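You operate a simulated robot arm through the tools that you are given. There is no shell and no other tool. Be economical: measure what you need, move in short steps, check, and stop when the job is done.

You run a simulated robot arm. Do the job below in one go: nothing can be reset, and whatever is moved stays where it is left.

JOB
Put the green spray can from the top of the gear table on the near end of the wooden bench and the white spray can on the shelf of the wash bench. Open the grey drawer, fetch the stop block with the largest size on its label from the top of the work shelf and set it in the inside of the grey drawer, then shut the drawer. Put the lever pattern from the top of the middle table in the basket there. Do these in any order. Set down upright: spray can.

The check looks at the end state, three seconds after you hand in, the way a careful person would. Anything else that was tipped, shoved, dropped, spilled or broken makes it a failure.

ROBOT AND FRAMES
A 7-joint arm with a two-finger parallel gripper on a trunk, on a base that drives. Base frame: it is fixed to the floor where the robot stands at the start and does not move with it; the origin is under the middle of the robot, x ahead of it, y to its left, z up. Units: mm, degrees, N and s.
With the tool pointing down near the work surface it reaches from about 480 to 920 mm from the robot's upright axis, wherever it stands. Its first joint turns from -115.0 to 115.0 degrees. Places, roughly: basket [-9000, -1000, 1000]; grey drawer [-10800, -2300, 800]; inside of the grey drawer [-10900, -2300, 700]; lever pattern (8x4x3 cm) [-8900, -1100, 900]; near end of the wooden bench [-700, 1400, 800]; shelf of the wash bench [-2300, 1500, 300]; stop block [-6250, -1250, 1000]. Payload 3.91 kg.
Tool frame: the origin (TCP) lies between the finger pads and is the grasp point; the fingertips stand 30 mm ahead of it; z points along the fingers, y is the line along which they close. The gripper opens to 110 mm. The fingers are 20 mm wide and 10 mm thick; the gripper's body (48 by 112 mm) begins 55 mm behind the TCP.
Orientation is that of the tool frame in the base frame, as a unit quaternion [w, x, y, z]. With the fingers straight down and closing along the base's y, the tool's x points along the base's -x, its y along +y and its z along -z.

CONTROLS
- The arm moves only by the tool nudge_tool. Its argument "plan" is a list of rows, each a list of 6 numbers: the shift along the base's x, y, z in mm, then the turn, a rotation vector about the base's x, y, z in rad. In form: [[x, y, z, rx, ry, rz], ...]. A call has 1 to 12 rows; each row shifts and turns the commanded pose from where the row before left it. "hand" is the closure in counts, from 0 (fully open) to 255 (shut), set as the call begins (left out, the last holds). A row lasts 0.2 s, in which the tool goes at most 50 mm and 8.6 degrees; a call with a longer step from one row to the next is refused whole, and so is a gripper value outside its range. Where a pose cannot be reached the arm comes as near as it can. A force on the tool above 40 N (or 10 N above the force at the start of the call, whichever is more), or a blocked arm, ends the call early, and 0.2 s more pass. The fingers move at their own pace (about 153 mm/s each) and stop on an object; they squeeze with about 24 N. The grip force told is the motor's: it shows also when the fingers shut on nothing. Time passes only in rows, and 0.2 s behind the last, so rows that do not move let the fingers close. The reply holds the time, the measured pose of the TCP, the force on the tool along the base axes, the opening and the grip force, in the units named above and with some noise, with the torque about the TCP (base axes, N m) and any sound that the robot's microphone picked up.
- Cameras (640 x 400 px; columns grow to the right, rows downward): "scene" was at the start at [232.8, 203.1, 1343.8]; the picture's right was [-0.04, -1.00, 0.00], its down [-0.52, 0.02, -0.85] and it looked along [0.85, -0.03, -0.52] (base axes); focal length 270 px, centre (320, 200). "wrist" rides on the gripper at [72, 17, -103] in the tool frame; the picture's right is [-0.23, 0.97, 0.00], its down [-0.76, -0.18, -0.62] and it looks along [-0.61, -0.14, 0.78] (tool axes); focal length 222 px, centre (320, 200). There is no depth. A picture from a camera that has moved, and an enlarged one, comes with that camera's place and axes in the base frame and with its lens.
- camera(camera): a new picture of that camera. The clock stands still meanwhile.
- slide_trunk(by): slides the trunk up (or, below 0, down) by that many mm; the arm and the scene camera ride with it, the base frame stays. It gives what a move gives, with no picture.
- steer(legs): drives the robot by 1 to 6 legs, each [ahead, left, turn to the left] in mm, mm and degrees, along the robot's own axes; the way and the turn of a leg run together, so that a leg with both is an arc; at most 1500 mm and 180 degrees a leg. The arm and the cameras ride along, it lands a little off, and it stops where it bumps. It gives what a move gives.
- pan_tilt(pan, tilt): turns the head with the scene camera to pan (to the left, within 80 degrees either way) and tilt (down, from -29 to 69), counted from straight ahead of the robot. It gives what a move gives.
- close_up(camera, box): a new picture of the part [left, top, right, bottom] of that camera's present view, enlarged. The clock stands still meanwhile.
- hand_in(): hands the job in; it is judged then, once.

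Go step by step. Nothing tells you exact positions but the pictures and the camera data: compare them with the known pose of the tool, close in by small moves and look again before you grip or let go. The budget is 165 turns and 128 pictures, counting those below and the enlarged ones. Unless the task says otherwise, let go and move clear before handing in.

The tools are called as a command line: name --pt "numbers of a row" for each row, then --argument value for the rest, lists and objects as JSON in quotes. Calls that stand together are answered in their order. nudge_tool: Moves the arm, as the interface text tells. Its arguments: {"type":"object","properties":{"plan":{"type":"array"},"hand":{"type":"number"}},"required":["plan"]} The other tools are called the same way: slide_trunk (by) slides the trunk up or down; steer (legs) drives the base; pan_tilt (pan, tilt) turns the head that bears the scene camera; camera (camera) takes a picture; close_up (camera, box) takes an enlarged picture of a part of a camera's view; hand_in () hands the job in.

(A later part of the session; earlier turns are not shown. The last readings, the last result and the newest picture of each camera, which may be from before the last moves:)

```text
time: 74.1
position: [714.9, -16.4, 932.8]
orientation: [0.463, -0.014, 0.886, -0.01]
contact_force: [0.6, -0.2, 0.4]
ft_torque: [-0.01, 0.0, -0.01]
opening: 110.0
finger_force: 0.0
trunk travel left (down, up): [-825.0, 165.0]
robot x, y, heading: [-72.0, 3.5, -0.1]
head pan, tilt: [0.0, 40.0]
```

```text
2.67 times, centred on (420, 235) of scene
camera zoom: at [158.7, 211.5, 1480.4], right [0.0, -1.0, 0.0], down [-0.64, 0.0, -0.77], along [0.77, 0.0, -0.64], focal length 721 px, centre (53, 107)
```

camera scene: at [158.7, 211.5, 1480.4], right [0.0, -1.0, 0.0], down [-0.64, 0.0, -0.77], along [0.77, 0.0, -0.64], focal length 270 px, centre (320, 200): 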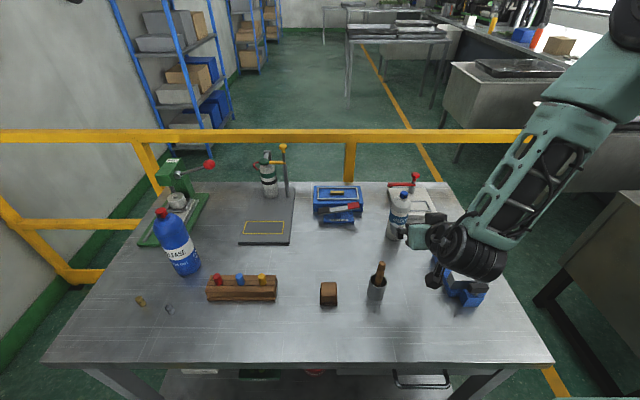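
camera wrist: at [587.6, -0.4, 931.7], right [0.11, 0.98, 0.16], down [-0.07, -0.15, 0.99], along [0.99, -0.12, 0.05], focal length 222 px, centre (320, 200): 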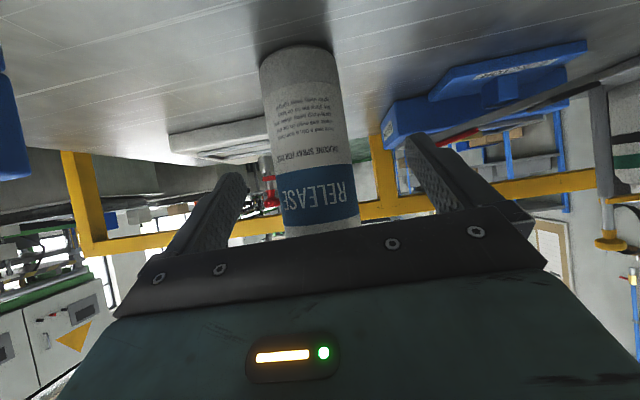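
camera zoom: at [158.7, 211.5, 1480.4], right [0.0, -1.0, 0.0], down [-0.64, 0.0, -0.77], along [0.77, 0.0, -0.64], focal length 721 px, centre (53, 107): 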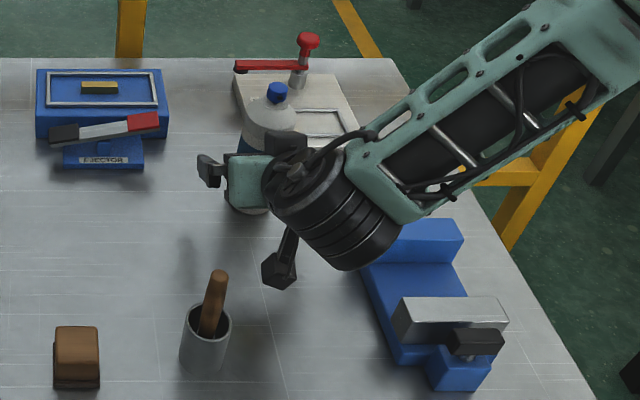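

The can is centred sideways; advancing 24 mm and closing.

nudge_tool --pt "12 -1 0 0 0 0" --pt "12 0 -2 0 0 0" --pt "0 0 0 0 0 0"

nudge_tool --pt "0 0 0 0 0 0" --pt "0 0 0 0 0 0" --pt "0 0 0 0 0 0" --pt "0 0 0 0 0 0" --hand 255

camera --camera "wrist"

```text
time: 74.9
position: [739.1, -17.0, 929.4]
orientation: [0.463, -0.014, 0.886, -0.009]
contact_force: [0.7, 0.4, 0.3]
ft_torque: [-0.01, 0.03, 0.02]
opening: 110.1
finger_force: 0.1
trunk travel left (down, up): [-825.0, 165.0]
robot x, y, heading: [-67.5, 2.7, -0.1]
head pan, tilt: [0.0, 40.0]
```

```text
time: 75.9
position: [737.5, -17.2, 930.5]
orientation: [0.463, -0.014, 0.886, -0.01]
contact_force: [0.4, -1.2, 1.6]
ft_torque: [-0.04, -0.05, 0.01]
opening: 51.1
finger_force: 24.1
trunk travel left (down, up): [-825.0, 165.0]
robot x, y, heading: [-69.2, 7.9, 0.1]
head pan, tilt: [0.0, 40.0]
```

```text
88 pictures are left
camera wrist: at [612.1, -1.9, 929.7], right [0.11, 0.98, 0.16], down [-0.07, -0.15, 0.99], along [0.99, -0.12, 0.05], focal length 222 px, centre (320, 200)
```

wrist: 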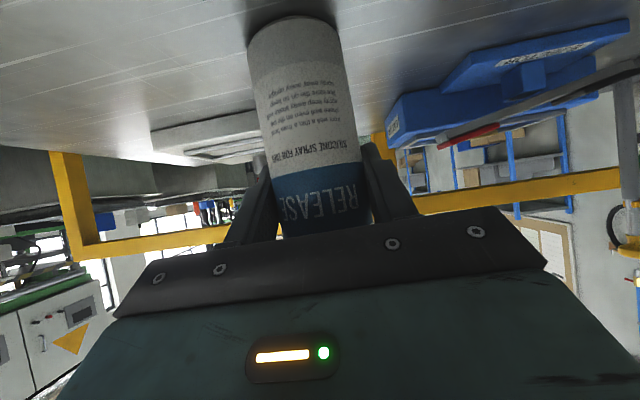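

Gripped at 51 mm. Lifting, then driving across to the wash bench at a safe distance from the benches.

nudge_tool --pt "0 0 10 0 0 0" --pt "0 0 20 0 0 0" --pt "0 0 30 0 0 0" --pt "0 0 40 0 0 0" --pt "-10 0 40 0 0 0" --pt "-10 0 40 0 0 0" --pt "-10 0 40 0 0 0" --pt "0 0 30 0 0 0" --pt "0 0 20 0 0 0" --pt "0 0 0 0 0 0"

close_up --camera "scene" --box '[300, 100, 540, 310]'

steer --legs '[[-190, 0, 0], [0, 0, 90], [240, 0, 0], [0, 700, 0], [0, 700, 0]]'

camera --camera "scene"

```text
time: 78.1
position: [707.0, -18.7, 1198.8]
orientation: [0.462, -0.014, 0.887, -0.01]
contact_force: [-0.8, -0.1, -1.8]
ft_torque: [-0.01, 0.03, -0.02]
opening: 51.3
finger_force: 23.4
trunk travel left (down, up): [-825.0, 165.0]
robot x, y, heading: [-69.4, 5.4, 0.2]
head pan, tilt: [0.0, 40.0]
```

```text
1.90 times, centred on (420, 205) of scene
camera zoom: at [158.7, 211.5, 1480.4], right [0.0, -1.0, 0.0], down [-0.64, 0.0, -0.77], along [0.77, 0.0, -0.64], focal length 515 px, centre (130, 190)
```

zoom: 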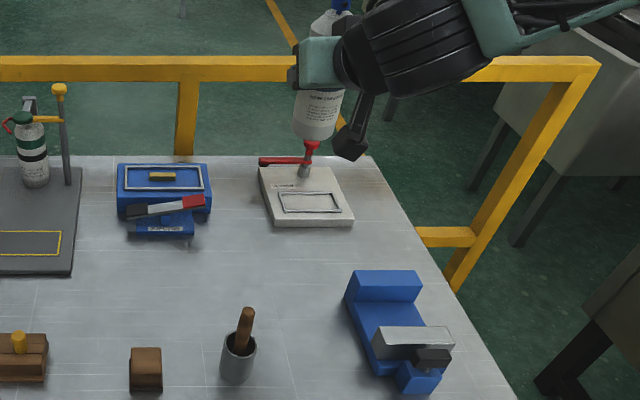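

```text
time: 91.7
position: [-1615.9, 1052.0, 1198.8]
orientation: [-0.338, 0.628, -0.625, -0.316]
contact_force: [0.5, -0.5, -2.1]
ft_torque: [0.0, -0.03, 0.0]
opening: 51.3
finger_force: 23.6
trunk travel left (down, up): [-825.0, 165.0]
robot x, y, heading: [-1658.1, 276.2, 88.5]
head pan, tilt: [0.0, 40.0]
```

```text
86 pictures are left
camera scene: at [-1858.0, 511.7, 1480.4], right [1.0, -0.03, 0.0], down [-0.02, -0.64, -0.77], along [0.02, 0.77, -0.64], focal length 270 px, centre (320, 200)
```

scene: 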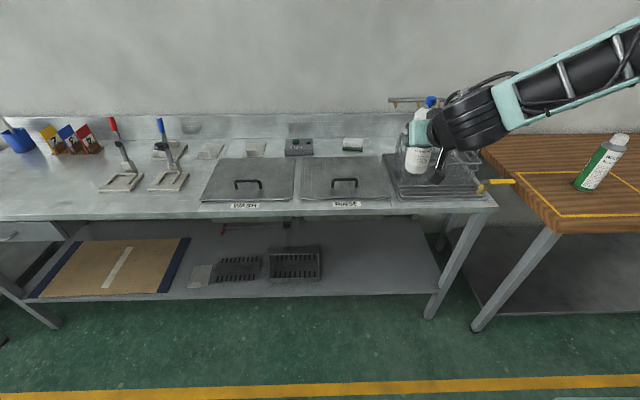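

I'm in front of the wash bench; its shelf front edge is near y = 1207 with free shelf space around x = -1600. Lowering the trunk.

slide_trunk --by -500

camera --camera "scene"

camera --camera "wrist"

```text
refused: -500 is not a number from -400 to 400
```

```text
85 pictures are left
camera scene: at [-1858.0, 511.7, 1480.4], right [1.0, -0.03, 0.0], down [-0.02, -0.64, -0.77], along [0.02, 0.77, -0.64], focal length 270 px, centre (320, 200)
```

scene: 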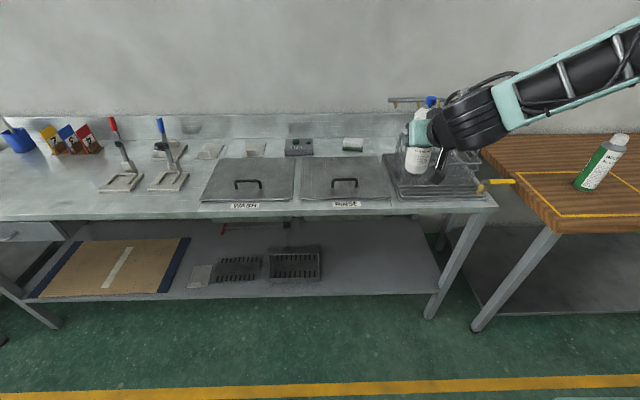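

```text
84 pictures are left
camera wrist: at [-1634.3, 926.8, 1198.4], right [-0.98, 0.14, 0.16], down [0.15, -0.08, 0.99], along [0.15, 0.99, 0.05], focal length 222 px, centre (320, 200)
```

wrist: 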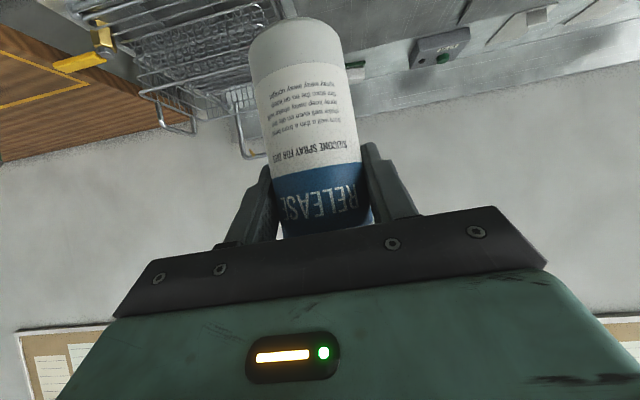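

slide_trunk --by -350

slide_trunk --by -390

pan_tilt --pan -15 --tilt 30

camera --camera "scene"

camera --camera "wrist"

```text
time: 95.1
position: [-1615.9, 1052.7, 848.3]
orientation: [-0.337, 0.629, -0.626, -0.316]
contact_force: [-0.3, 0.0, -1.7]
ft_torque: [0.01, 0.02, 0.0]
opening: 51.1
finger_force: 24.0
trunk travel left (down, up): [-475.0, 515.0]
robot x, y, heading: [-1660.9, 277.9, 88.7]
head pan, tilt: [0.0, 40.0]
```

```text
time: 98.9
position: [-1616.9, 1051.8, 458.2]
orientation: [-0.338, 0.628, -0.626, -0.315]
contact_force: [0.0, -0.3, -2.2]
ft_torque: [-0.01, 0.0, -0.01]
opening: 51.0
finger_force: 24.0
trunk travel left (down, up): [-85.0, 905.0]
robot x, y, heading: [-1661.4, 275.7, 88.8]
head pan, tilt: [0.0, 40.0]
```

```text
time: 99.7
position: [-1616.2, 1052.8, 458.3]
orientation: [-0.338, 0.628, -0.626, -0.315]
contact_force: [-0.4, -0.1, -1.7]
ft_torque: [0.0, 0.02, 0.0]
opening: 51.3
finger_force: 23.8
trunk travel left (down, up): [-85.0, 905.0]
robot x, y, heading: [-1660.0, 279.2, 88.6]
head pan, tilt: [-15.0, 30.0]
```

```text
83 pictures are left
camera scene: at [-1834.6, 513.3, 755.7], right [0.96, -0.28, 0.0], down [-0.14, -0.48, -0.87], along [0.25, 0.83, -0.5], focal length 270 px, centre (320, 200)
```

scene: 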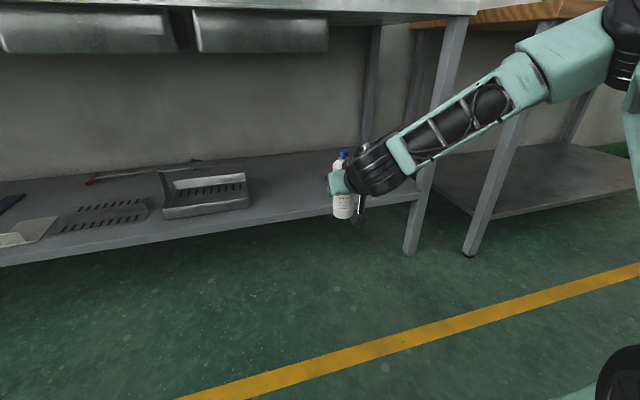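

```text
82 pictures are left
camera wrist: at [-1634.3, 926.7, 458.4], right [-0.98, 0.14, 0.16], down [0.15, -0.08, 0.99], along [0.15, 0.99, 0.05], focal length 222 px, centre (320, 200)
```

wrist: 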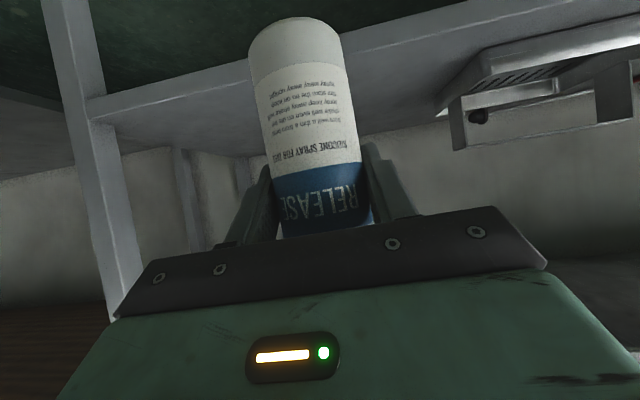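

Shelf is at z ≈ 300, front edge y ≈ 1205, free left of the bench leg. I'll shift left and extend forward with the arm, then creep the base in.

nudge_tool --pt "-20 10 0 0 0 0" --pt "-20 20 0 0 0 0" --pt "-20 20 0 0 0 0" --pt "-20 20 0 0 0 0" --pt "-10 20 0 0 0 0" --pt "0 20 0 0 0 0" --pt "0 10 0 0 0 0" --pt "0 0 0 0 0 0"

steer --legs '[[110, 0, 0]]'

camera --camera "scene"

camera --camera "wrist"

```text
time: 101.5
position: [-1707.4, 1171.0, 458.1]
orientation: [-0.338, 0.628, -0.625, -0.316]
contact_force: [0.1, -0.6, -2.1]
ft_torque: [0.01, 0.03, 0.02]
opening: 51.3
finger_force: 24.2
trunk travel left (down, up): [-85.0, 905.0]
robot x, y, heading: [-1659.2, 275.2, 88.4]
head pan, tilt: [-15.0, 30.0]
```

```text
time: 102.6
position: [-1703.6, 1282.2, 458.3]
orientation: [-0.337, 0.629, -0.626, -0.315]
contact_force: [0.9, 0.1, -1.9]
ft_torque: [-0.02, -0.02, -0.03]
opening: 51.2
finger_force: 23.8
trunk travel left (down, up): [-85.0, 905.0]
robot x, y, heading: [-1657.7, 391.4, 88.5]
head pan, tilt: [-15.0, 30.0]
```

```text
81 pictures are left
camera scene: at [-1831.8, 622.6, 755.8], right [0.96, -0.28, 0.0], down [-0.14, -0.48, -0.87], along [0.25, 0.83, -0.5], focal length 270 px, centre (320, 200)
```

scene: 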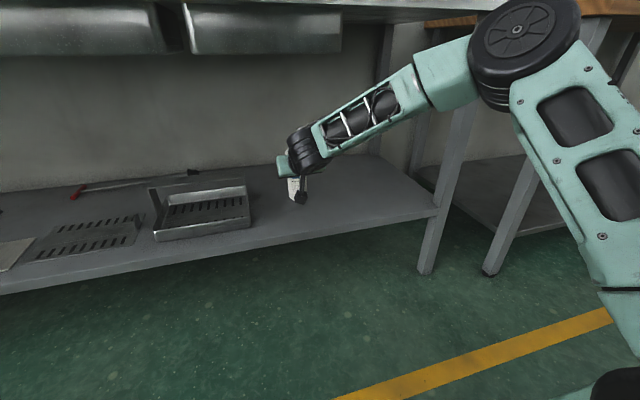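

```text
80 pictures are left
camera wrist: at [-1721.3, 1156.4, 458.5], right [-0.98, 0.14, 0.16], down [0.15, -0.08, 0.99], along [0.15, 0.99, 0.05], focal length 222 px, centre (320, 200)
```

wrist: 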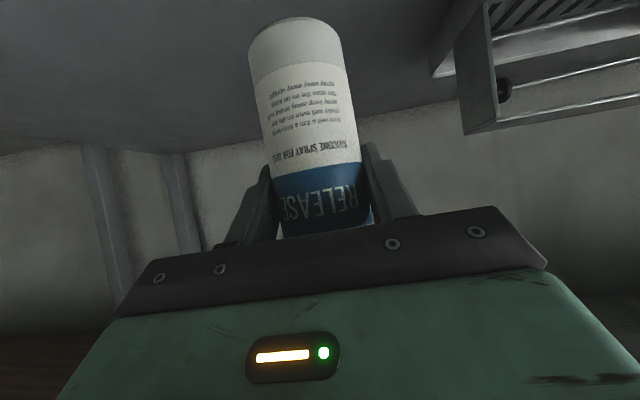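

nudge_tool --pt "0 8 -10 0 0 0" --pt "0 8 -15 0 0 0" --pt "0 0 -15 0 0 0" --pt "0 0 -10 0 0 0" --pt "0 0 0 0 0 0"

close_up --camera "scene" --box '[220, 120, 380, 250]'

camera --camera "wrist"

```text
time: 103.8
position: [-1704.4, 1297.4, 409.6]
orientation: [-0.338, 0.628, -0.626, -0.316]
contact_force: [-0.3, -0.1, -2.4]
ft_torque: [-0.04, -0.01, -0.03]
opening: 51.3
finger_force: 24.1
trunk travel left (down, up): [-85.0, 905.0]
robot x, y, heading: [-1655.3, 385.3, 88.7]
head pan, tilt: [-15.0, 30.0]
```

```text
3.08 times, centred on (300, 185) of scene
camera zoom: at [-1831.8, 622.6, 755.8], right [0.96, -0.28, 0.0], down [-0.14, -0.48, -0.87], along [0.25, 0.83, -0.5], focal length 832 px, centre (382, 246)
```

zoom: 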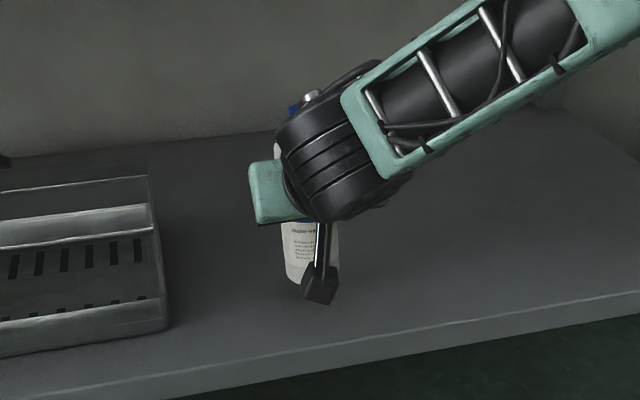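

```text
78 pictures are left
camera wrist: at [-1721.7, 1172.2, 409.0], right [-0.98, 0.14, 0.16], down [0.15, -0.08, 0.99], along [0.15, 0.99, 0.05], focal length 222 px, centre (320, 200)
```

wrist: 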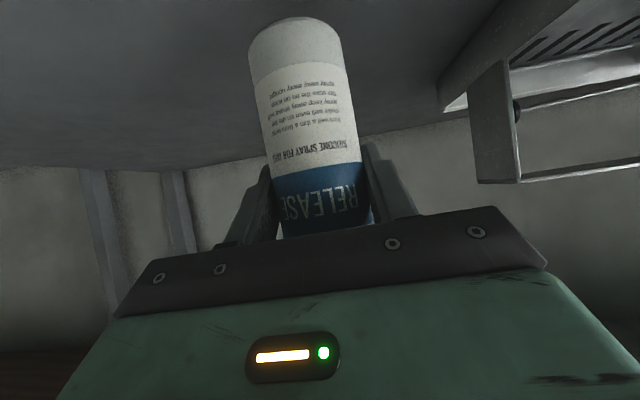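

nudge_tool --pt "0 0 -6 0 0 0" --pt "0 0 -6 0 0 0" --pt "0 0 -5 0 0 0" --pt "0 0 -4 0 0 0" --pt "0 0 -4 0 0 0" --pt "0 0 -4 0 0 0" --pt "0 0 -4 0 0 0" --pt "0 0 -4 0 0 0" --pt "0 0 0 0 0 0"

camera --camera "wrist"

```text
time: 105.8
position: [-1702.1, 1299.0, 375.8]
orientation: [-0.339, 0.627, -0.625, -0.316]
contact_force: [2.7, 3.0, 20.9]
ft_torque: [0.15, 0.39, -0.02]
opening: 51.9
finger_force: 23.6
trunk travel left (down, up): [-85.0, 905.0]
robot x, y, heading: [-1656.4, 385.5, 88.2]
head pan, tilt: [-15.0, 30.0]
```

```text
77 pictures are left
camera wrist: at [-1721.3, 1173.5, 373.5], right [-0.98, 0.14, 0.16], down [0.15, -0.08, 0.99], along [0.15, 0.99, 0.06], focal length 222 px, centre (320, 200)
```

wrist: 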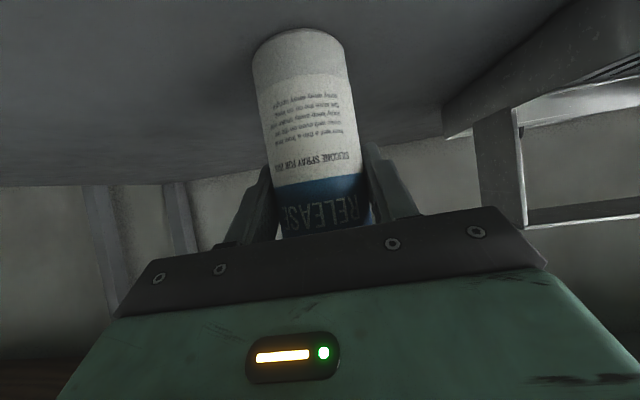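

Can is standing on the shelf. Release, then withdraw along the tool axis.

nudge_tool --pt "0 0 2 0 0 0" --pt "0 0 0 0 0 0"

nudge_tool --pt "0 0 0 0 0 0" --pt "0 0 0 0 0 0" --pt "0 0 0 0 0 0" --hand 0

nudge_tool --pt "0 -8 4 0 0 0" --pt "0 -16 8 0 0 0" --pt "0 -25 12 0 0 0" --pt "0 -25 12 0 0 0" --pt "0 -25 10 0 0 0" --pt "0 -25 10 0 0 0" --pt "0 -25 10 0 0 0" --pt "0 -25 10 0 0 0" --pt "0 0 0 0 0 0"

camera --camera "wrist"

steer --legs '[[-250, 0, 0]]'

slide_trunk --by 390

camera --camera "scene"

```text
time: 106.4
position: [-1703.8, 1297.6, 374.8]
orientation: [-0.338, 0.629, -0.625, -0.316]
contact_force: [2.5, 6.4, 15.0]
ft_torque: [0.31, 0.18, -0.1]
opening: 51.3
finger_force: 24.3
trunk travel left (down, up): [-85.0, 905.0]
robot x, y, heading: [-1656.2, 387.8, 88.4]
head pan, tilt: [-15.0, 30.0]
```

```text
time: 107.2
position: [-1704.4, 1297.3, 372.8]
orientation: [-0.337, 0.629, -0.625, -0.316]
contact_force: [0.0, -0.2, 0.6]
ft_torque: [0.0, 0.02, -0.03]
opening: 109.8
finger_force: 0.0
trunk travel left (down, up): [-85.0, 905.0]
robot x, y, heading: [-1652.2, 386.9, 88.5]
head pan, tilt: [-15.0, 30.0]
```

```text
time: 109.2
position: [-1703.7, 1123.4, 451.5]
orientation: [-0.338, 0.628, -0.626, -0.316]
contact_force: [0.4, 0.2, 0.1]
ft_torque: [0.0, -0.01, 0.01]
opening: 109.9
finger_force: 0.1
trunk travel left (down, up): [-85.0, 905.0]
robot x, y, heading: [-1650.6, 387.7, 88.6]
head pan, tilt: [-15.0, 30.0]
```

```text
76 pictures are left
camera wrist: at [-1722.3, 998.0, 450.9], right [-0.98, 0.14, 0.16], down [0.15, -0.08, 0.99], along [0.15, 0.99, 0.05], focal length 222 px, centre (320, 200)
```

wrist: 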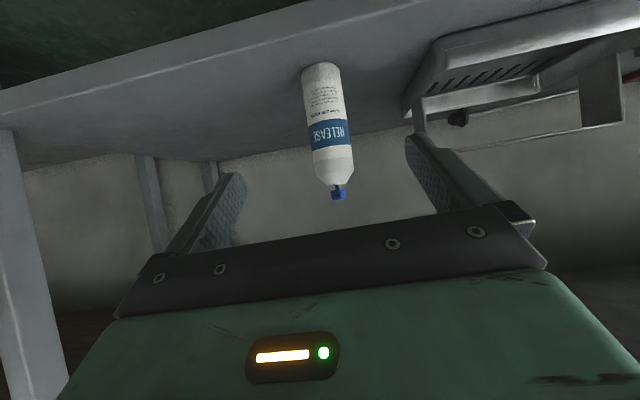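

```text
time: 111.1
position: [-1713.2, 871.1, 451.3]
orientation: [-0.337, 0.629, -0.625, -0.316]
contact_force: [-0.7, -0.5, 1.1]
ft_torque: [-0.01, -0.01, 0.01]
opening: 110.2
finger_force: 0.1
trunk travel left (down, up): [-85.0, 905.0]
robot x, y, heading: [-1661.1, 137.4, 88.8]
head pan, tilt: [-15.0, 30.0]
```

```text
time: 114.8
position: [-1712.0, 872.3, 840.2]
orientation: [-0.337, 0.629, -0.625, -0.316]
contact_force: [0.5, 0.3, 1.1]
ft_torque: [0.03, -0.02, -0.02]
opening: 110.1
finger_force: 0.0
trunk travel left (down, up): [-475.0, 515.0]
robot x, y, heading: [-1661.5, 136.5, 88.9]
head pan, tilt: [-15.0, 30.0]
```

```text
75 pictures are left
camera scene: at [-1838.7, 370.0, 1145.8], right [0.96, -0.28, 0.0], down [-0.14, -0.48, -0.87], along [0.24, 0.83, -0.5], focal length 270 px, centre (320, 200)
```

scene: 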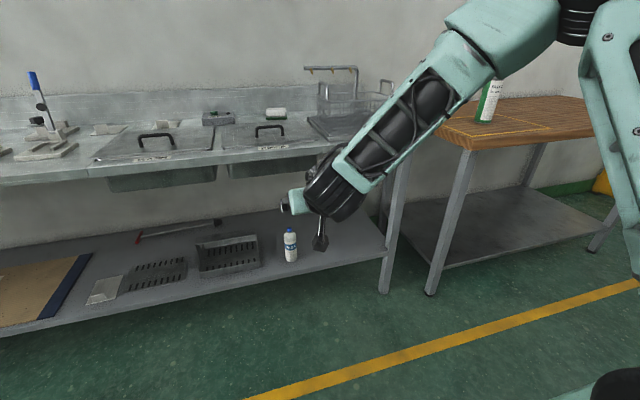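

The white can stands upright on the wash-bench shelf. Next I fold the tool back to pointing down and head down the aisle toward the shelf, table and drawer.

nudge_tool --pt "0 -20 20 -0.137 0 0" --pt "0 -20 20 -0.137 0 0" --pt "0 -20 20 -0.137 0 0" --pt "0 -20 20 -0.137 0 0" --pt "0 -20 20 -0.137 0 0" --pt "0 -20 20 -0.137 0 0" --pt "0 0 20 -0.137 0 0" --pt "0 0 0 0 0 0"

slide_trunk --by 200

steer --legs '[[0, 0, 91], [1000, 0, 0]]'

pan_tilt --pan 15 --tilt 15

camera --camera "scene"

```text
time: 116.6
position: [-1712.0, 750.5, 980.8]
orientation: [-0.008, 0.714, -0.7, 0.008]
contact_force: [0.5, -0.5, -0.8]
ft_torque: [-0.01, -0.02, 0.0]
opening: 110.0
finger_force: 0.0
trunk travel left (down, up): [-475.0, 515.0]
robot x, y, heading: [-1664.7, 133.6, 88.7]
head pan, tilt: [-15.0, 30.0]
```

```text
time: 118.8
position: [-1712.9, 750.0, 1181.0]
orientation: [-0.009, 0.714, -0.7, 0.008]
contact_force: [0.3, 0.0, 0.5]
ft_torque: [0.02, -0.02, 0.01]
opening: 109.8
finger_force: 0.0
trunk travel left (down, up): [-675.0, 315.0]
robot x, y, heading: [-1666.3, 136.1, 88.9]
head pan, tilt: [-15.0, 30.0]
```

```text
time: 127.8
position: [-3287.7, 150.5, 1179.5]
orientation: [-0.012, 1.0, -0.006, 0.0]
contact_force: [-0.3, 1.2, -0.8]
ft_torque: [0.03, -0.02, -0.03]
opening: 110.0
finger_force: 0.1
trunk travel left (down, up): [-675.0, 315.0]
robot x, y, heading: [-2671.9, 183.8, 176.8]
head pan, tilt: [-15.0, 30.0]
```

```text
time: 128.8
position: [-3287.3, 150.3, 1181.1]
orientation: [-0.011, 1.0, -0.007, -0.001]
contact_force: [-0.3, 0.3, 0.1]
ft_torque: [0.01, 0.02, -0.03]
opening: 110.2
finger_force: 0.0
trunk travel left (down, up): [-675.0, 315.0]
robot x, y, heading: [-2669.9, 178.6, 176.9]
head pan, tilt: [15.0, 15.0]
```

```text
74 pictures are left
camera scene: at [-2914.6, -34.2, 1369.9], right [-0.21, 0.98, 0.0], down [0.25, 0.05, -0.97], along [-0.95, -0.2, -0.26], focal length 270 px, centre (320, 200)
```

scene: 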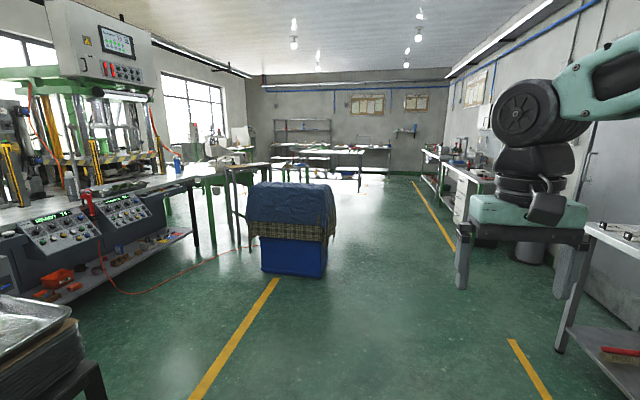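

steer --legs '[[0, 0, 3.1], [1450, 0, 0], [1200, 0, 0]]'

pan_tilt --pan 30 --tilt 20

camera --camera "scene"

```text
time: 142.1
position: [-5940.0, 171.2, 1180.8]
orientation: [-0.012, 1.0, 0.011, -0.001]
contact_force: [0.4, 0.3, 0.9]
ft_torque: [0.01, -0.03, 0.02]
opening: 110.3
finger_force: 0.0
trunk travel left (down, up): [-675.0, 315.0]
robot x, y, heading: [-5327.7, 220.0, 179.0]
head pan, tilt: [15.0, 15.0]
```

```text
time: 142.8
position: [-5940.0, 170.1, 1180.5]
orientation: [-0.011, 1.0, 0.011, -0.001]
contact_force: [-0.8, -0.6, 0.3]
ft_torque: [0.01, -0.03, 0.05]
opening: 109.9
finger_force: 0.1
trunk travel left (down, up): [-675.0, 315.0]
robot x, y, heading: [-5324.6, 219.3, 178.6]
head pan, tilt: [30.0, 20.0]
```

```text
73 pictures are left
camera scene: at [-5553.0, -25.5, 1361.9], right [-0.48, 0.88, 0.0], down [0.3, 0.16, -0.94], along [-0.82, -0.45, -0.34], focal length 270 px, centre (320, 200)
```

scene: 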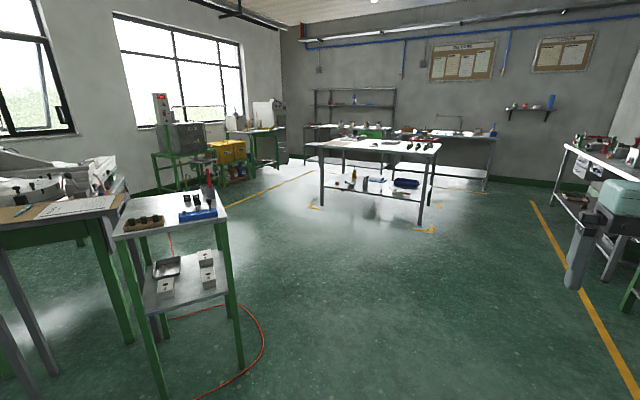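

The small green-legged shelf is the work shelf. Zooming in on its top.

close_up --camera "scene" --box '[100, 160, 260, 310]'

close_up --camera "scene" --box '[260, 80, 500, 230]'

```text
2.67 times, centred on (180, 235) of scene
camera zoom: at [-5553.0, -25.5, 1361.9], right [-0.48, 0.88, 0.0], down [0.3, 0.16, -0.94], along [-0.82, -0.45, -0.34], focal length 721 px, centre (693, 107)
```

zoom: 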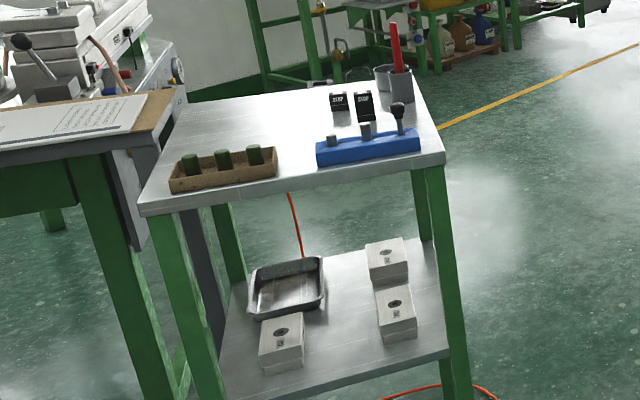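

```text
2.67 times, centred on (380, 155) of scene
camera zoom: at [-5553.0, -25.5, 1361.9], right [-0.48, 0.88, 0.0], down [0.3, 0.16, -0.94], along [-0.82, -0.45, -0.34], focal length 721 px, centre (160, 320)
```

zoom: 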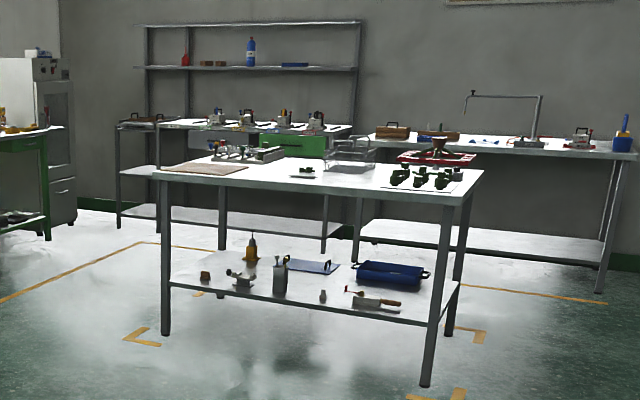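

close_up --camera "scene" --box '[174, 186, 210, 210]'

steer --legs '[[1000, 0, 0]]'

pan_tilt --pan 75 --tilt 20

close_up --camera "scene" --box '[200, 100, 440, 250]'

```text
16.00 times, centred on (192, 198) of scene
camera zoom: at [-5553.0, -25.5, 1361.9], right [-0.48, 0.88, 0.0], down [0.3, 0.16, -0.94], along [-0.82, -0.45, -0.34], focal length 4324 px, centre (2368, 232)
```

zoom: 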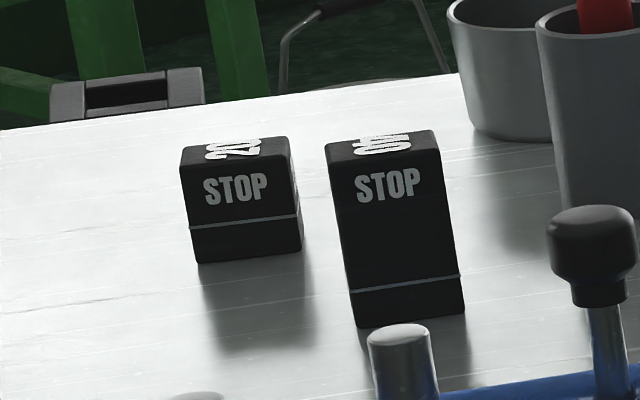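

```text
time: 148.1
position: [-6954.7, 174.7, 1181.0]
orientation: [-0.011, 1.0, 0.018, -0.001]
contact_force: [-0.1, -0.5, 0.1]
ft_torque: [0.01, -0.02, 0.0]
opening: 110.1
finger_force: 0.1
trunk travel left (down, up): [-675.0, 315.0]
robot x, y, heading: [-6341.1, 233.4, 179.7]
head pan, tilt: [30.0, 20.0]
```

```text
time: 149.2
position: [-6955.9, 175.9, 1179.9]
orientation: [-0.011, 1.0, 0.019, -0.001]
contact_force: [0.3, 0.0, -0.8]
ft_torque: [-0.01, 0.01, 0.04]
opening: 110.0
finger_force: 0.2
trunk travel left (down, up): [-675.0, 315.0]
robot x, y, heading: [-6341.6, 237.8, 179.7]
head pan, tilt: [75.0, 20.0]
```

```text
2.67 times, centred on (320, 175) of scene
camera zoom: at [-6509.0, -57.6, 1361.8], right [-0.96, 0.27, 0.0], down [0.09, 0.33, -0.94], along [-0.25, -0.91, -0.34], focal length 721 px, centre (320, 267)
```

zoom: 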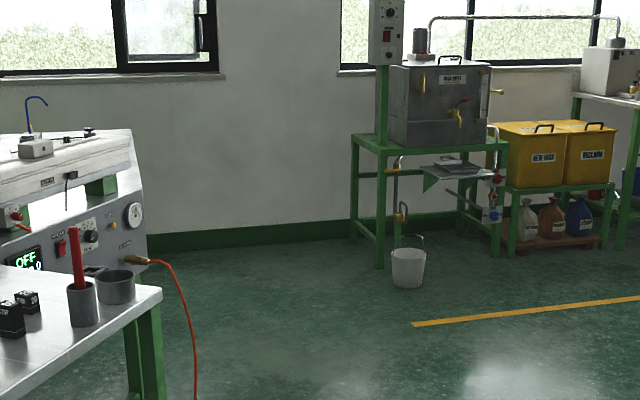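

Blocks read STOP 20 and STOP 40 so far. Continuing to the drawer end of the room.

steer --legs '[[1450, 0, 0]]'

pan_tilt --pan 40 --tilt 20

camera --camera "scene"

```text
time: 156.4
position: [-8397.0, 213.5, 1180.5]
orientation: [-0.011, 1.0, 0.008, -0.002]
contact_force: [0.4, -0.1, 0.3]
ft_torque: [0.01, 0.01, 0.01]
opening: 109.9
finger_force: 0.1
trunk travel left (down, up): [-675.0, 315.0]
robot x, y, heading: [-7780.5, 258.6, 178.7]
head pan, tilt: [75.0, 20.0]
```

```text
time: 157.4
position: [-8397.1, 212.8, 1180.7]
orientation: [-0.011, 1.0, 0.008, -0.001]
contact_force: [-0.3, -0.2, 0.6]
ft_torque: [-0.02, 0.03, -0.02]
opening: 110.2
finger_force: 0.1
trunk travel left (down, up): [-675.0, 315.0]
robot x, y, heading: [-7782.5, 260.3, 178.4]
head pan, tilt: [40.0, 20.0]
```

```text
68 pictures are left
camera scene: at [-8001.2, 2.2, 1361.8], right [-0.62, 0.78, 0.0], down [0.27, 0.21, -0.94], along [-0.74, -0.58, -0.34], focal length 270 px, centre (320, 200)
```

scene: 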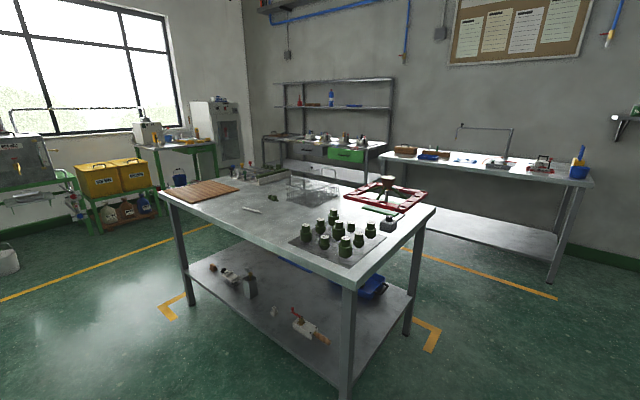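

close_up --camera "scene" --box '[240, 110, 400, 220]'

close_up --camera "scene" --box '[160, 160, 440, 270]'

```text
3.64 times, centred on (320, 165) of scene
camera zoom: at [-8001.2, 2.2, 1361.8], right [-0.62, 0.78, 0.0], down [0.27, 0.21, -0.94], along [-0.74, -0.58, -0.34], focal length 983 px, centre (320, 327)
```

zoom: 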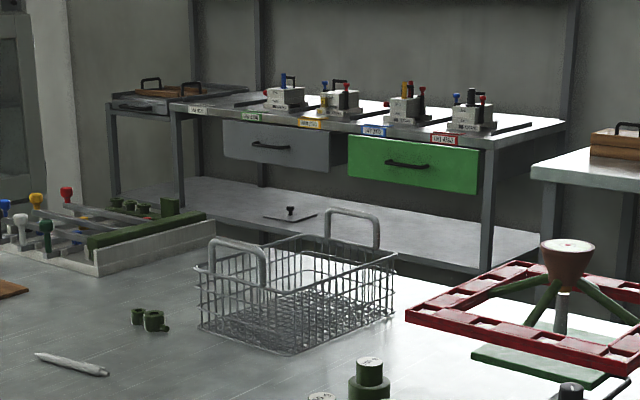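

```text
2.29 times, centred on (300, 215) of scene
camera zoom: at [-8001.2, 2.2, 1361.8], right [-0.62, 0.78, 0.0], down [0.27, 0.21, -0.94], along [-0.74, -0.58, -0.34], focal length 618 px, centre (366, 166)
```

zoom: 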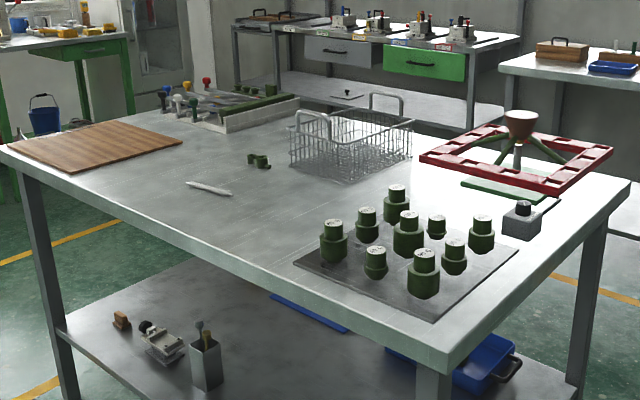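

The grey drawer is left of the green one, handle near (-10740, -2380, 756); the lever pattern (green, two bosses) is near (-8945, -1065). I'll raise the trunk and drive around the table to the drawer side.

slide_trunk --by 200

steer --legs '[[0, 0, 1.5], [1450, 0, 0], [750, 0, 0], [0, 0, 90]]'

pan_tilt --pan 0 --tilt 30

camera --camera "scene"

```text
time: 159.6
position: [-8396.6, 213.9, 1380.1]
orientation: [-0.011, 1.0, 0.008, -0.001]
contact_force: [-0.4, 0.3, -0.4]
ft_torque: [-0.03, 0.01, 0.04]
opening: 110.0
finger_force: 0.1
trunk travel left (down, up): [-875.0, 115.0]
robot x, y, heading: [-7782.0, 259.7, 178.2]
head pan, tilt: [40.0, 20.0]
```

```text
time: 174.7
position: [-9930.7, -313.9, 1379.8]
orientation: [-0.007, 0.696, 0.718, -0.009]
contact_force: [1.0, 0.2, 0.5]
ft_torque: [0.0, 0.01, 0.02]
opening: 109.9
finger_force: 0.0
trunk travel left (down, up): [-875.0, 115.0]
robot x, y, heading: [-9989.3, 301.0, -90.8]
head pan, tilt: [40.0, 20.0]
```

```text
time: 175.8
position: [-9932.5, -313.4, 1380.3]
orientation: [-0.008, 0.695, 0.719, -0.008]
contact_force: [0.3, -0.6, -0.3]
ft_torque: [-0.02, -0.01, 0.02]
opening: 109.8
finger_force: 0.1
trunk travel left (down, up): [-875.0, 115.0]
robot x, y, heading: [-9987.3, 302.1, -90.7]
head pan, tilt: [0.0, 30.0]
```

```text
65 pictures are left
camera scene: at [-9784.9, 67.2, 1545.8], right [-1.0, 0.01, 0.0], down [0.01, 0.5, -0.87], along [-0.01, -0.87, -0.5], focal length 270 px, centre (320, 200)
```

scene: 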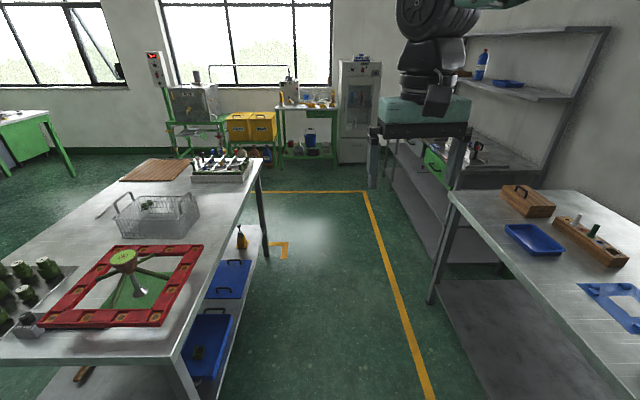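

Corridor is clear; driving between table and bench, then turning to face the drawer.

steer --legs '[[1250, 30, 0.7], [1300, 0, 0], [0, 0, -90]]'

camera --camera "scene"

```text
time: 192.2
position: [-10577.0, -2311.8, 1380.6]
orientation: [-0.011, 1.0, 0.0, -0.001]
contact_force: [0.6, 0.4, -0.5]
ft_torque: [0.06, 0.01, -0.01]
opening: 109.9
finger_force: 0.1
trunk travel left (down, up): [-875.0, 115.0]
robot x, y, heading: [-9960.0, -2275.0, 177.8]
head pan, tilt: [0.0, 30.0]
```

```text
64 pictures are left
camera scene: at [-10199.8, -2468.5, 1545.8], right [0.04, 1.0, 0.0], down [0.5, -0.02, -0.87], along [-0.87, 0.04, -0.5], focal length 270 px, centre (320, 200)
```

scene: 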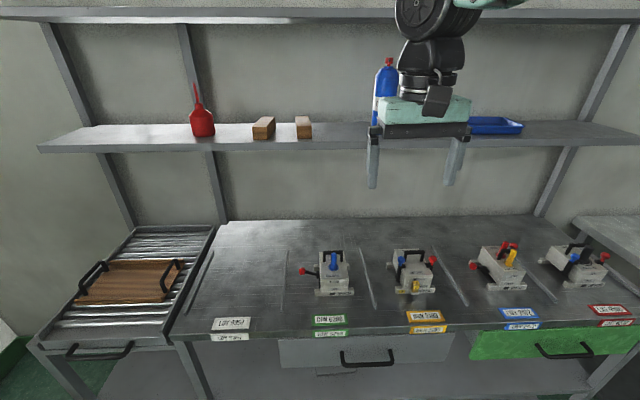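

The grey drawer handle is at about (-10645, -2310, 756). I back up a little and turn the tool to point forward with fingers closing vertically.

steer --legs '[[-230, 0, 2]]'

nudge_tool --pt "0 0 0 0 0 0.143" --pt "0 0 0 0 0 0.143" --pt "0 0 0 0 0 0.143" --pt "0 0 0 0 0 0.143" --pt "0 0 0 0 0 0.143" --pt "0 0 0 0 0 0.143" --pt "0 0 0 0 0 0.143" --pt "0 0 0 0 0 0.143" --pt "0 0 0 0 0 0.143" --pt "0 0 0 0 0 0.143" --pt "0 0 0 0 0 0.143" --pt "0 0 0 0 0 0" --hand 90

nudge_tool --pt "0 0 0 0 0.145 0" --pt "0 0 0 0 0.145 0" --pt "0 0 0 0 0.145 0" --pt "0 0 0 0 0.145 0" --pt "0 0 0 0 0.145 0" --pt "0 0 0 0 0.145 0" --pt "0 0 0 0 0.145 0" --pt "0 0 0 0 0.145 0" --pt "0 0 0 0 0.145 0" --pt "0 0 0 0 0 0"

slide_trunk --by -400

camera --camera "scene"

camera --camera "wrist"

```text
time: 193.9
position: [-10344.6, -2339.6, 1380.8]
orientation: [-0.012, 1.0, 0.018, -0.001]
contact_force: [0.2, -0.6, -0.6]
ft_torque: [-0.01, 0.04, 0.0]
opening: 109.9
finger_force: 0.1
trunk travel left (down, up): [-875.0, 115.0]
robot x, y, heading: [-9730.3, -2280.9, 179.6]
head pan, tilt: [0.0, 30.0]
```

```text
time: 196.5
position: [-10344.4, -2338.8, 1380.6]
orientation: [-0.007, 0.692, 0.721, -0.009]
contact_force: [-0.3, -0.3, 0.3]
ft_torque: [0.02, -0.02, 0.0]
opening: 71.3
finger_force: 0.1
trunk travel left (down, up): [-875.0, 115.0]
robot x, y, heading: [-9732.3, -2275.9, 179.6]
head pan, tilt: [0.0, 30.0]
```

```text
time: 198.7
position: [-10344.5, -2339.4, 1380.1]
orientation: [-0.443, 0.545, 0.568, -0.429]
contact_force: [-0.5, -0.1, -0.3]
ft_torque: [-0.04, -0.02, 0.0]
opening: 71.1
finger_force: 0.1
trunk travel left (down, up): [-875.0, 115.0]
robot x, y, heading: [-9730.2, -2280.6, 179.7]
head pan, tilt: [0.0, 30.0]
```

```text
time: 202.5
position: [-10345.2, -2339.3, 981.7]
orientation: [-0.443, 0.545, 0.568, -0.429]
contact_force: [-0.1, 0.2, 0.5]
ft_torque: [0.01, 0.01, 0.0]
opening: 71.0
finger_force: 0.1
trunk travel left (down, up): [-475.0, 515.0]
robot x, y, heading: [-9731.4, -2283.5, 179.9]
head pan, tilt: [0.0, 30.0]
```

```text
63 pictures are left
camera scene: at [-9963.9, -2482.0, 1145.8], right [0.01, 1.0, 0.0], down [0.5, 0.0, -0.87], along [-0.87, 0.01, -0.5], focal length 270 px, centre (320, 200)
```

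scene: 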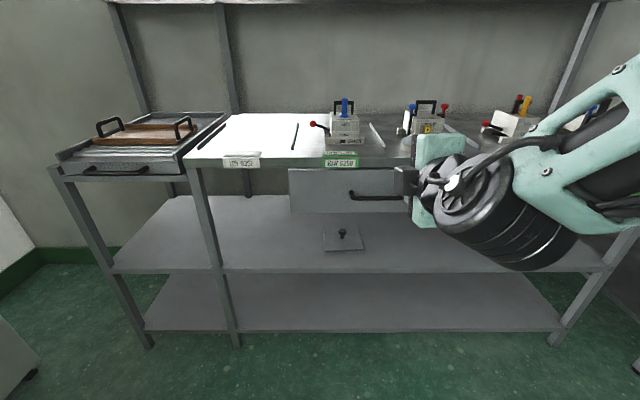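

```text
62 pictures are left
camera wrist: at [-10241.4, -2265.5, 992.4], right [0.24, -0.19, -0.95], down [0.57, -0.77, 0.29], along [-0.79, -0.61, -0.07], focal length 222 px, centre (320, 200)
```

wrist: 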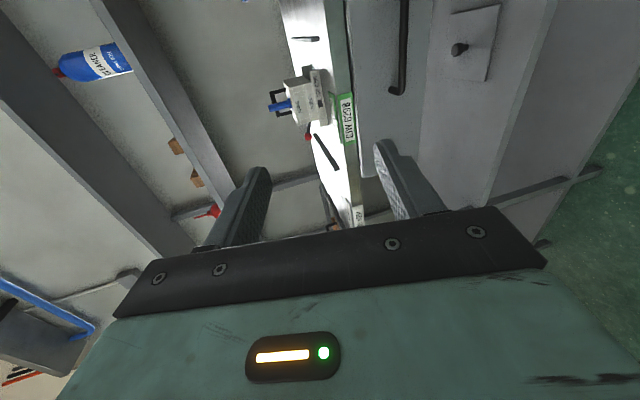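

Handle bar is at about (-10650, -2310, 760). Lowering the trunk and bringing the open fingers up to it.

slide_trunk --by -215

nudge_tool --pt "-20 5 0 0 0 0" --pt "-35 5 0 0 0 0" --pt "-35 5 0 0 0 0" --pt "-35 5 0 0 0 0" --pt "-35 5 0 0 0 0" --pt "-30 4 0 0 0 0" --pt "-20 0 0 0 0 0" --pt "-15 0 0 0 0 0" --pt "0 0 0 0 0 0"

camera --camera "wrist"

camera --camera "scene"

```text
time: 204.8
position: [-10345.4, -2339.6, 767.5]
orientation: [-0.444, 0.546, 0.568, -0.428]
contact_force: [0.8, 0.4, -0.2]
ft_torque: [0.0, -0.02, 0.04]
opening: 71.0
finger_force: 0.1
trunk travel left (down, up): [-260.0, 730.0]
robot x, y, heading: [-9728.2, -2279.8, 179.6]
head pan, tilt: [0.0, 30.0]
```

```text
time: 206.8
position: [-10569.1, -2309.9, 766.9]
orientation: [-0.444, 0.545, 0.568, -0.428]
contact_force: [-0.2, -0.6, 0.4]
ft_torque: [-0.03, -0.01, 0.01]
opening: 71.3
finger_force: 0.1
trunk travel left (down, up): [-260.0, 730.0]
robot x, y, heading: [-9732.2, -2282.2, 179.2]
head pan, tilt: [0.0, 30.0]
```

```text
61 pictures are left
camera wrist: at [-10466.1, -2235.2, 778.3], right [0.24, -0.19, -0.95], down [0.57, -0.77, 0.29], along [-0.79, -0.61, -0.07], focal length 222 px, centre (320, 200)
```

wrist: 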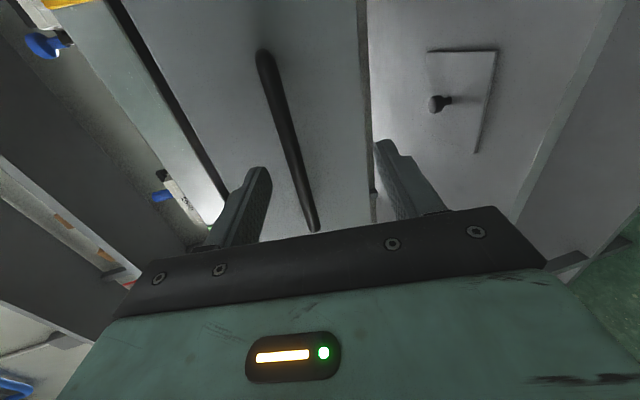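

```text
60 pictures are left
camera scene: at [-9963.9, -2482.0, 930.8], right [0.01, 1.0, 0.0], down [0.5, 0.0, -0.87], along [-0.87, 0.01, -0.5], focal length 270 px, centre (320, 200)
```

scene: 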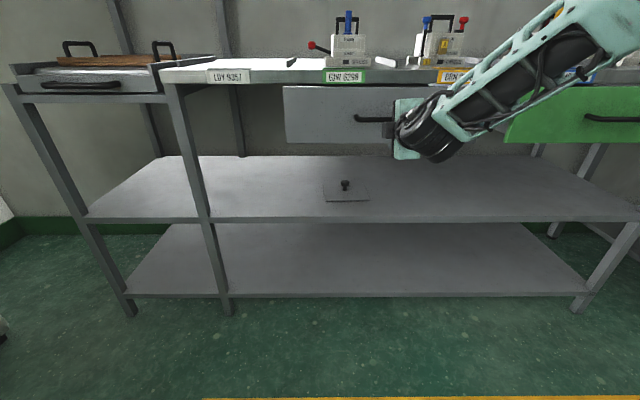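

Refined: bar at about (-10628, z 775). Advancing and closing on it.

nudge_tool --pt "-10 -3 8 0 0 0" --pt "-15 -3 0 0 0 0" --pt "-15 0 0 0 0 0" --pt "-10 0 0 0 0 0" --pt "0 0 0 0 0 0"

camera --camera "wrist"

```text
time: 207.8
position: [-10615.2, -2317.4, 774.8]
orientation: [-0.443, 0.546, 0.567, -0.43]
contact_force: [29.6, 5.7, 2.8]
ft_torque: [-0.22, 1.2, -0.29]
opening: 68.7
finger_force: 0.1
trunk travel left (down, up): [-260.0, 730.0]
robot x, y, heading: [-9730.5, -2278.0, 179.5]
head pan, tilt: [0.0, 30.0]
stopped in row 5: the force on the tool passed its limit (the readings are from after the stop); the commanded pose is now the measured one
```

```text
59 pictures are left
camera wrist: at [-10510.7, -2242.8, 785.9], right [0.23, -0.19, -0.95], down [0.57, -0.77, 0.3], along [-0.79, -0.61, -0.07], focal length 222 px, centre (320, 200)
```

wrist: 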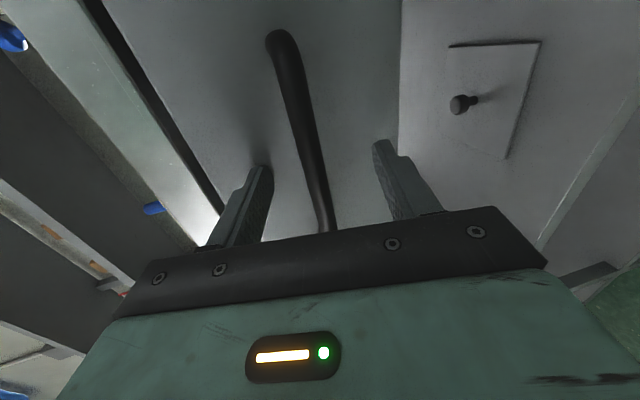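

Fingertips touch the drawer front with the bar between them. Backing off slightly and closing.

nudge_tool --pt "6 0 0 0 0 0" --pt "0 0 0 0 0 0"

nudge_tool --pt "0 0 0 0 0 0" --pt "0 0 0 0 0 0" --pt "0 0 0 0 0 0" --pt "0 0 0 0 0 0" --hand 255

camera --camera "wrist"

```text
time: 208.4
position: [-10611.3, -2316.6, 772.8]
orientation: [-0.444, 0.546, 0.567, -0.428]
contact_force: [0.0, 0.1, -0.1]
ft_torque: [0.01, -0.01, 0.0]
opening: 71.2
finger_force: 0.1
trunk travel left (down, up): [-260.0, 730.0]
robot x, y, heading: [-9726.5, -2282.1, 179.6]
head pan, tilt: [0.0, 30.0]
```

```text
time: 209.4
position: [-10610.3, -2317.4, 776.4]
orientation: [-0.444, 0.545, 0.566, -0.429]
contact_force: [-2.0, -2.1, 18.7]
ft_torque: [-0.99, 0.07, -0.41]
opening: 12.2
finger_force: 44.8
trunk travel left (down, up): [-260.0, 730.0]
robot x, y, heading: [-9733.3, -2280.6, 179.6]
head pan, tilt: [0.0, 30.0]
```

```text
58 pictures are left
camera wrist: at [-10506.6, -2242.9, 787.1], right [0.23, -0.19, -0.95], down [0.57, -0.77, 0.29], along [-0.79, -0.61, -0.07], focal length 222 px, centre (320, 200)
```

wrist: 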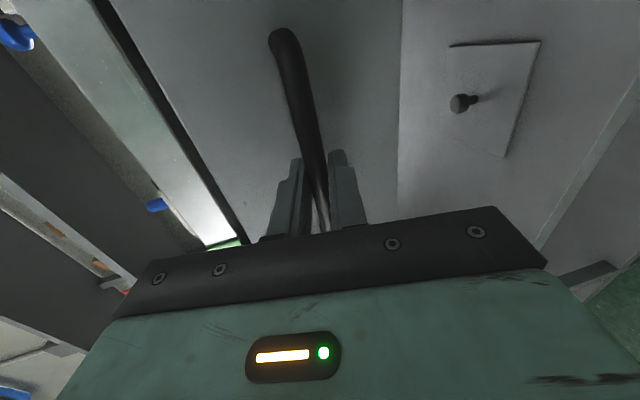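

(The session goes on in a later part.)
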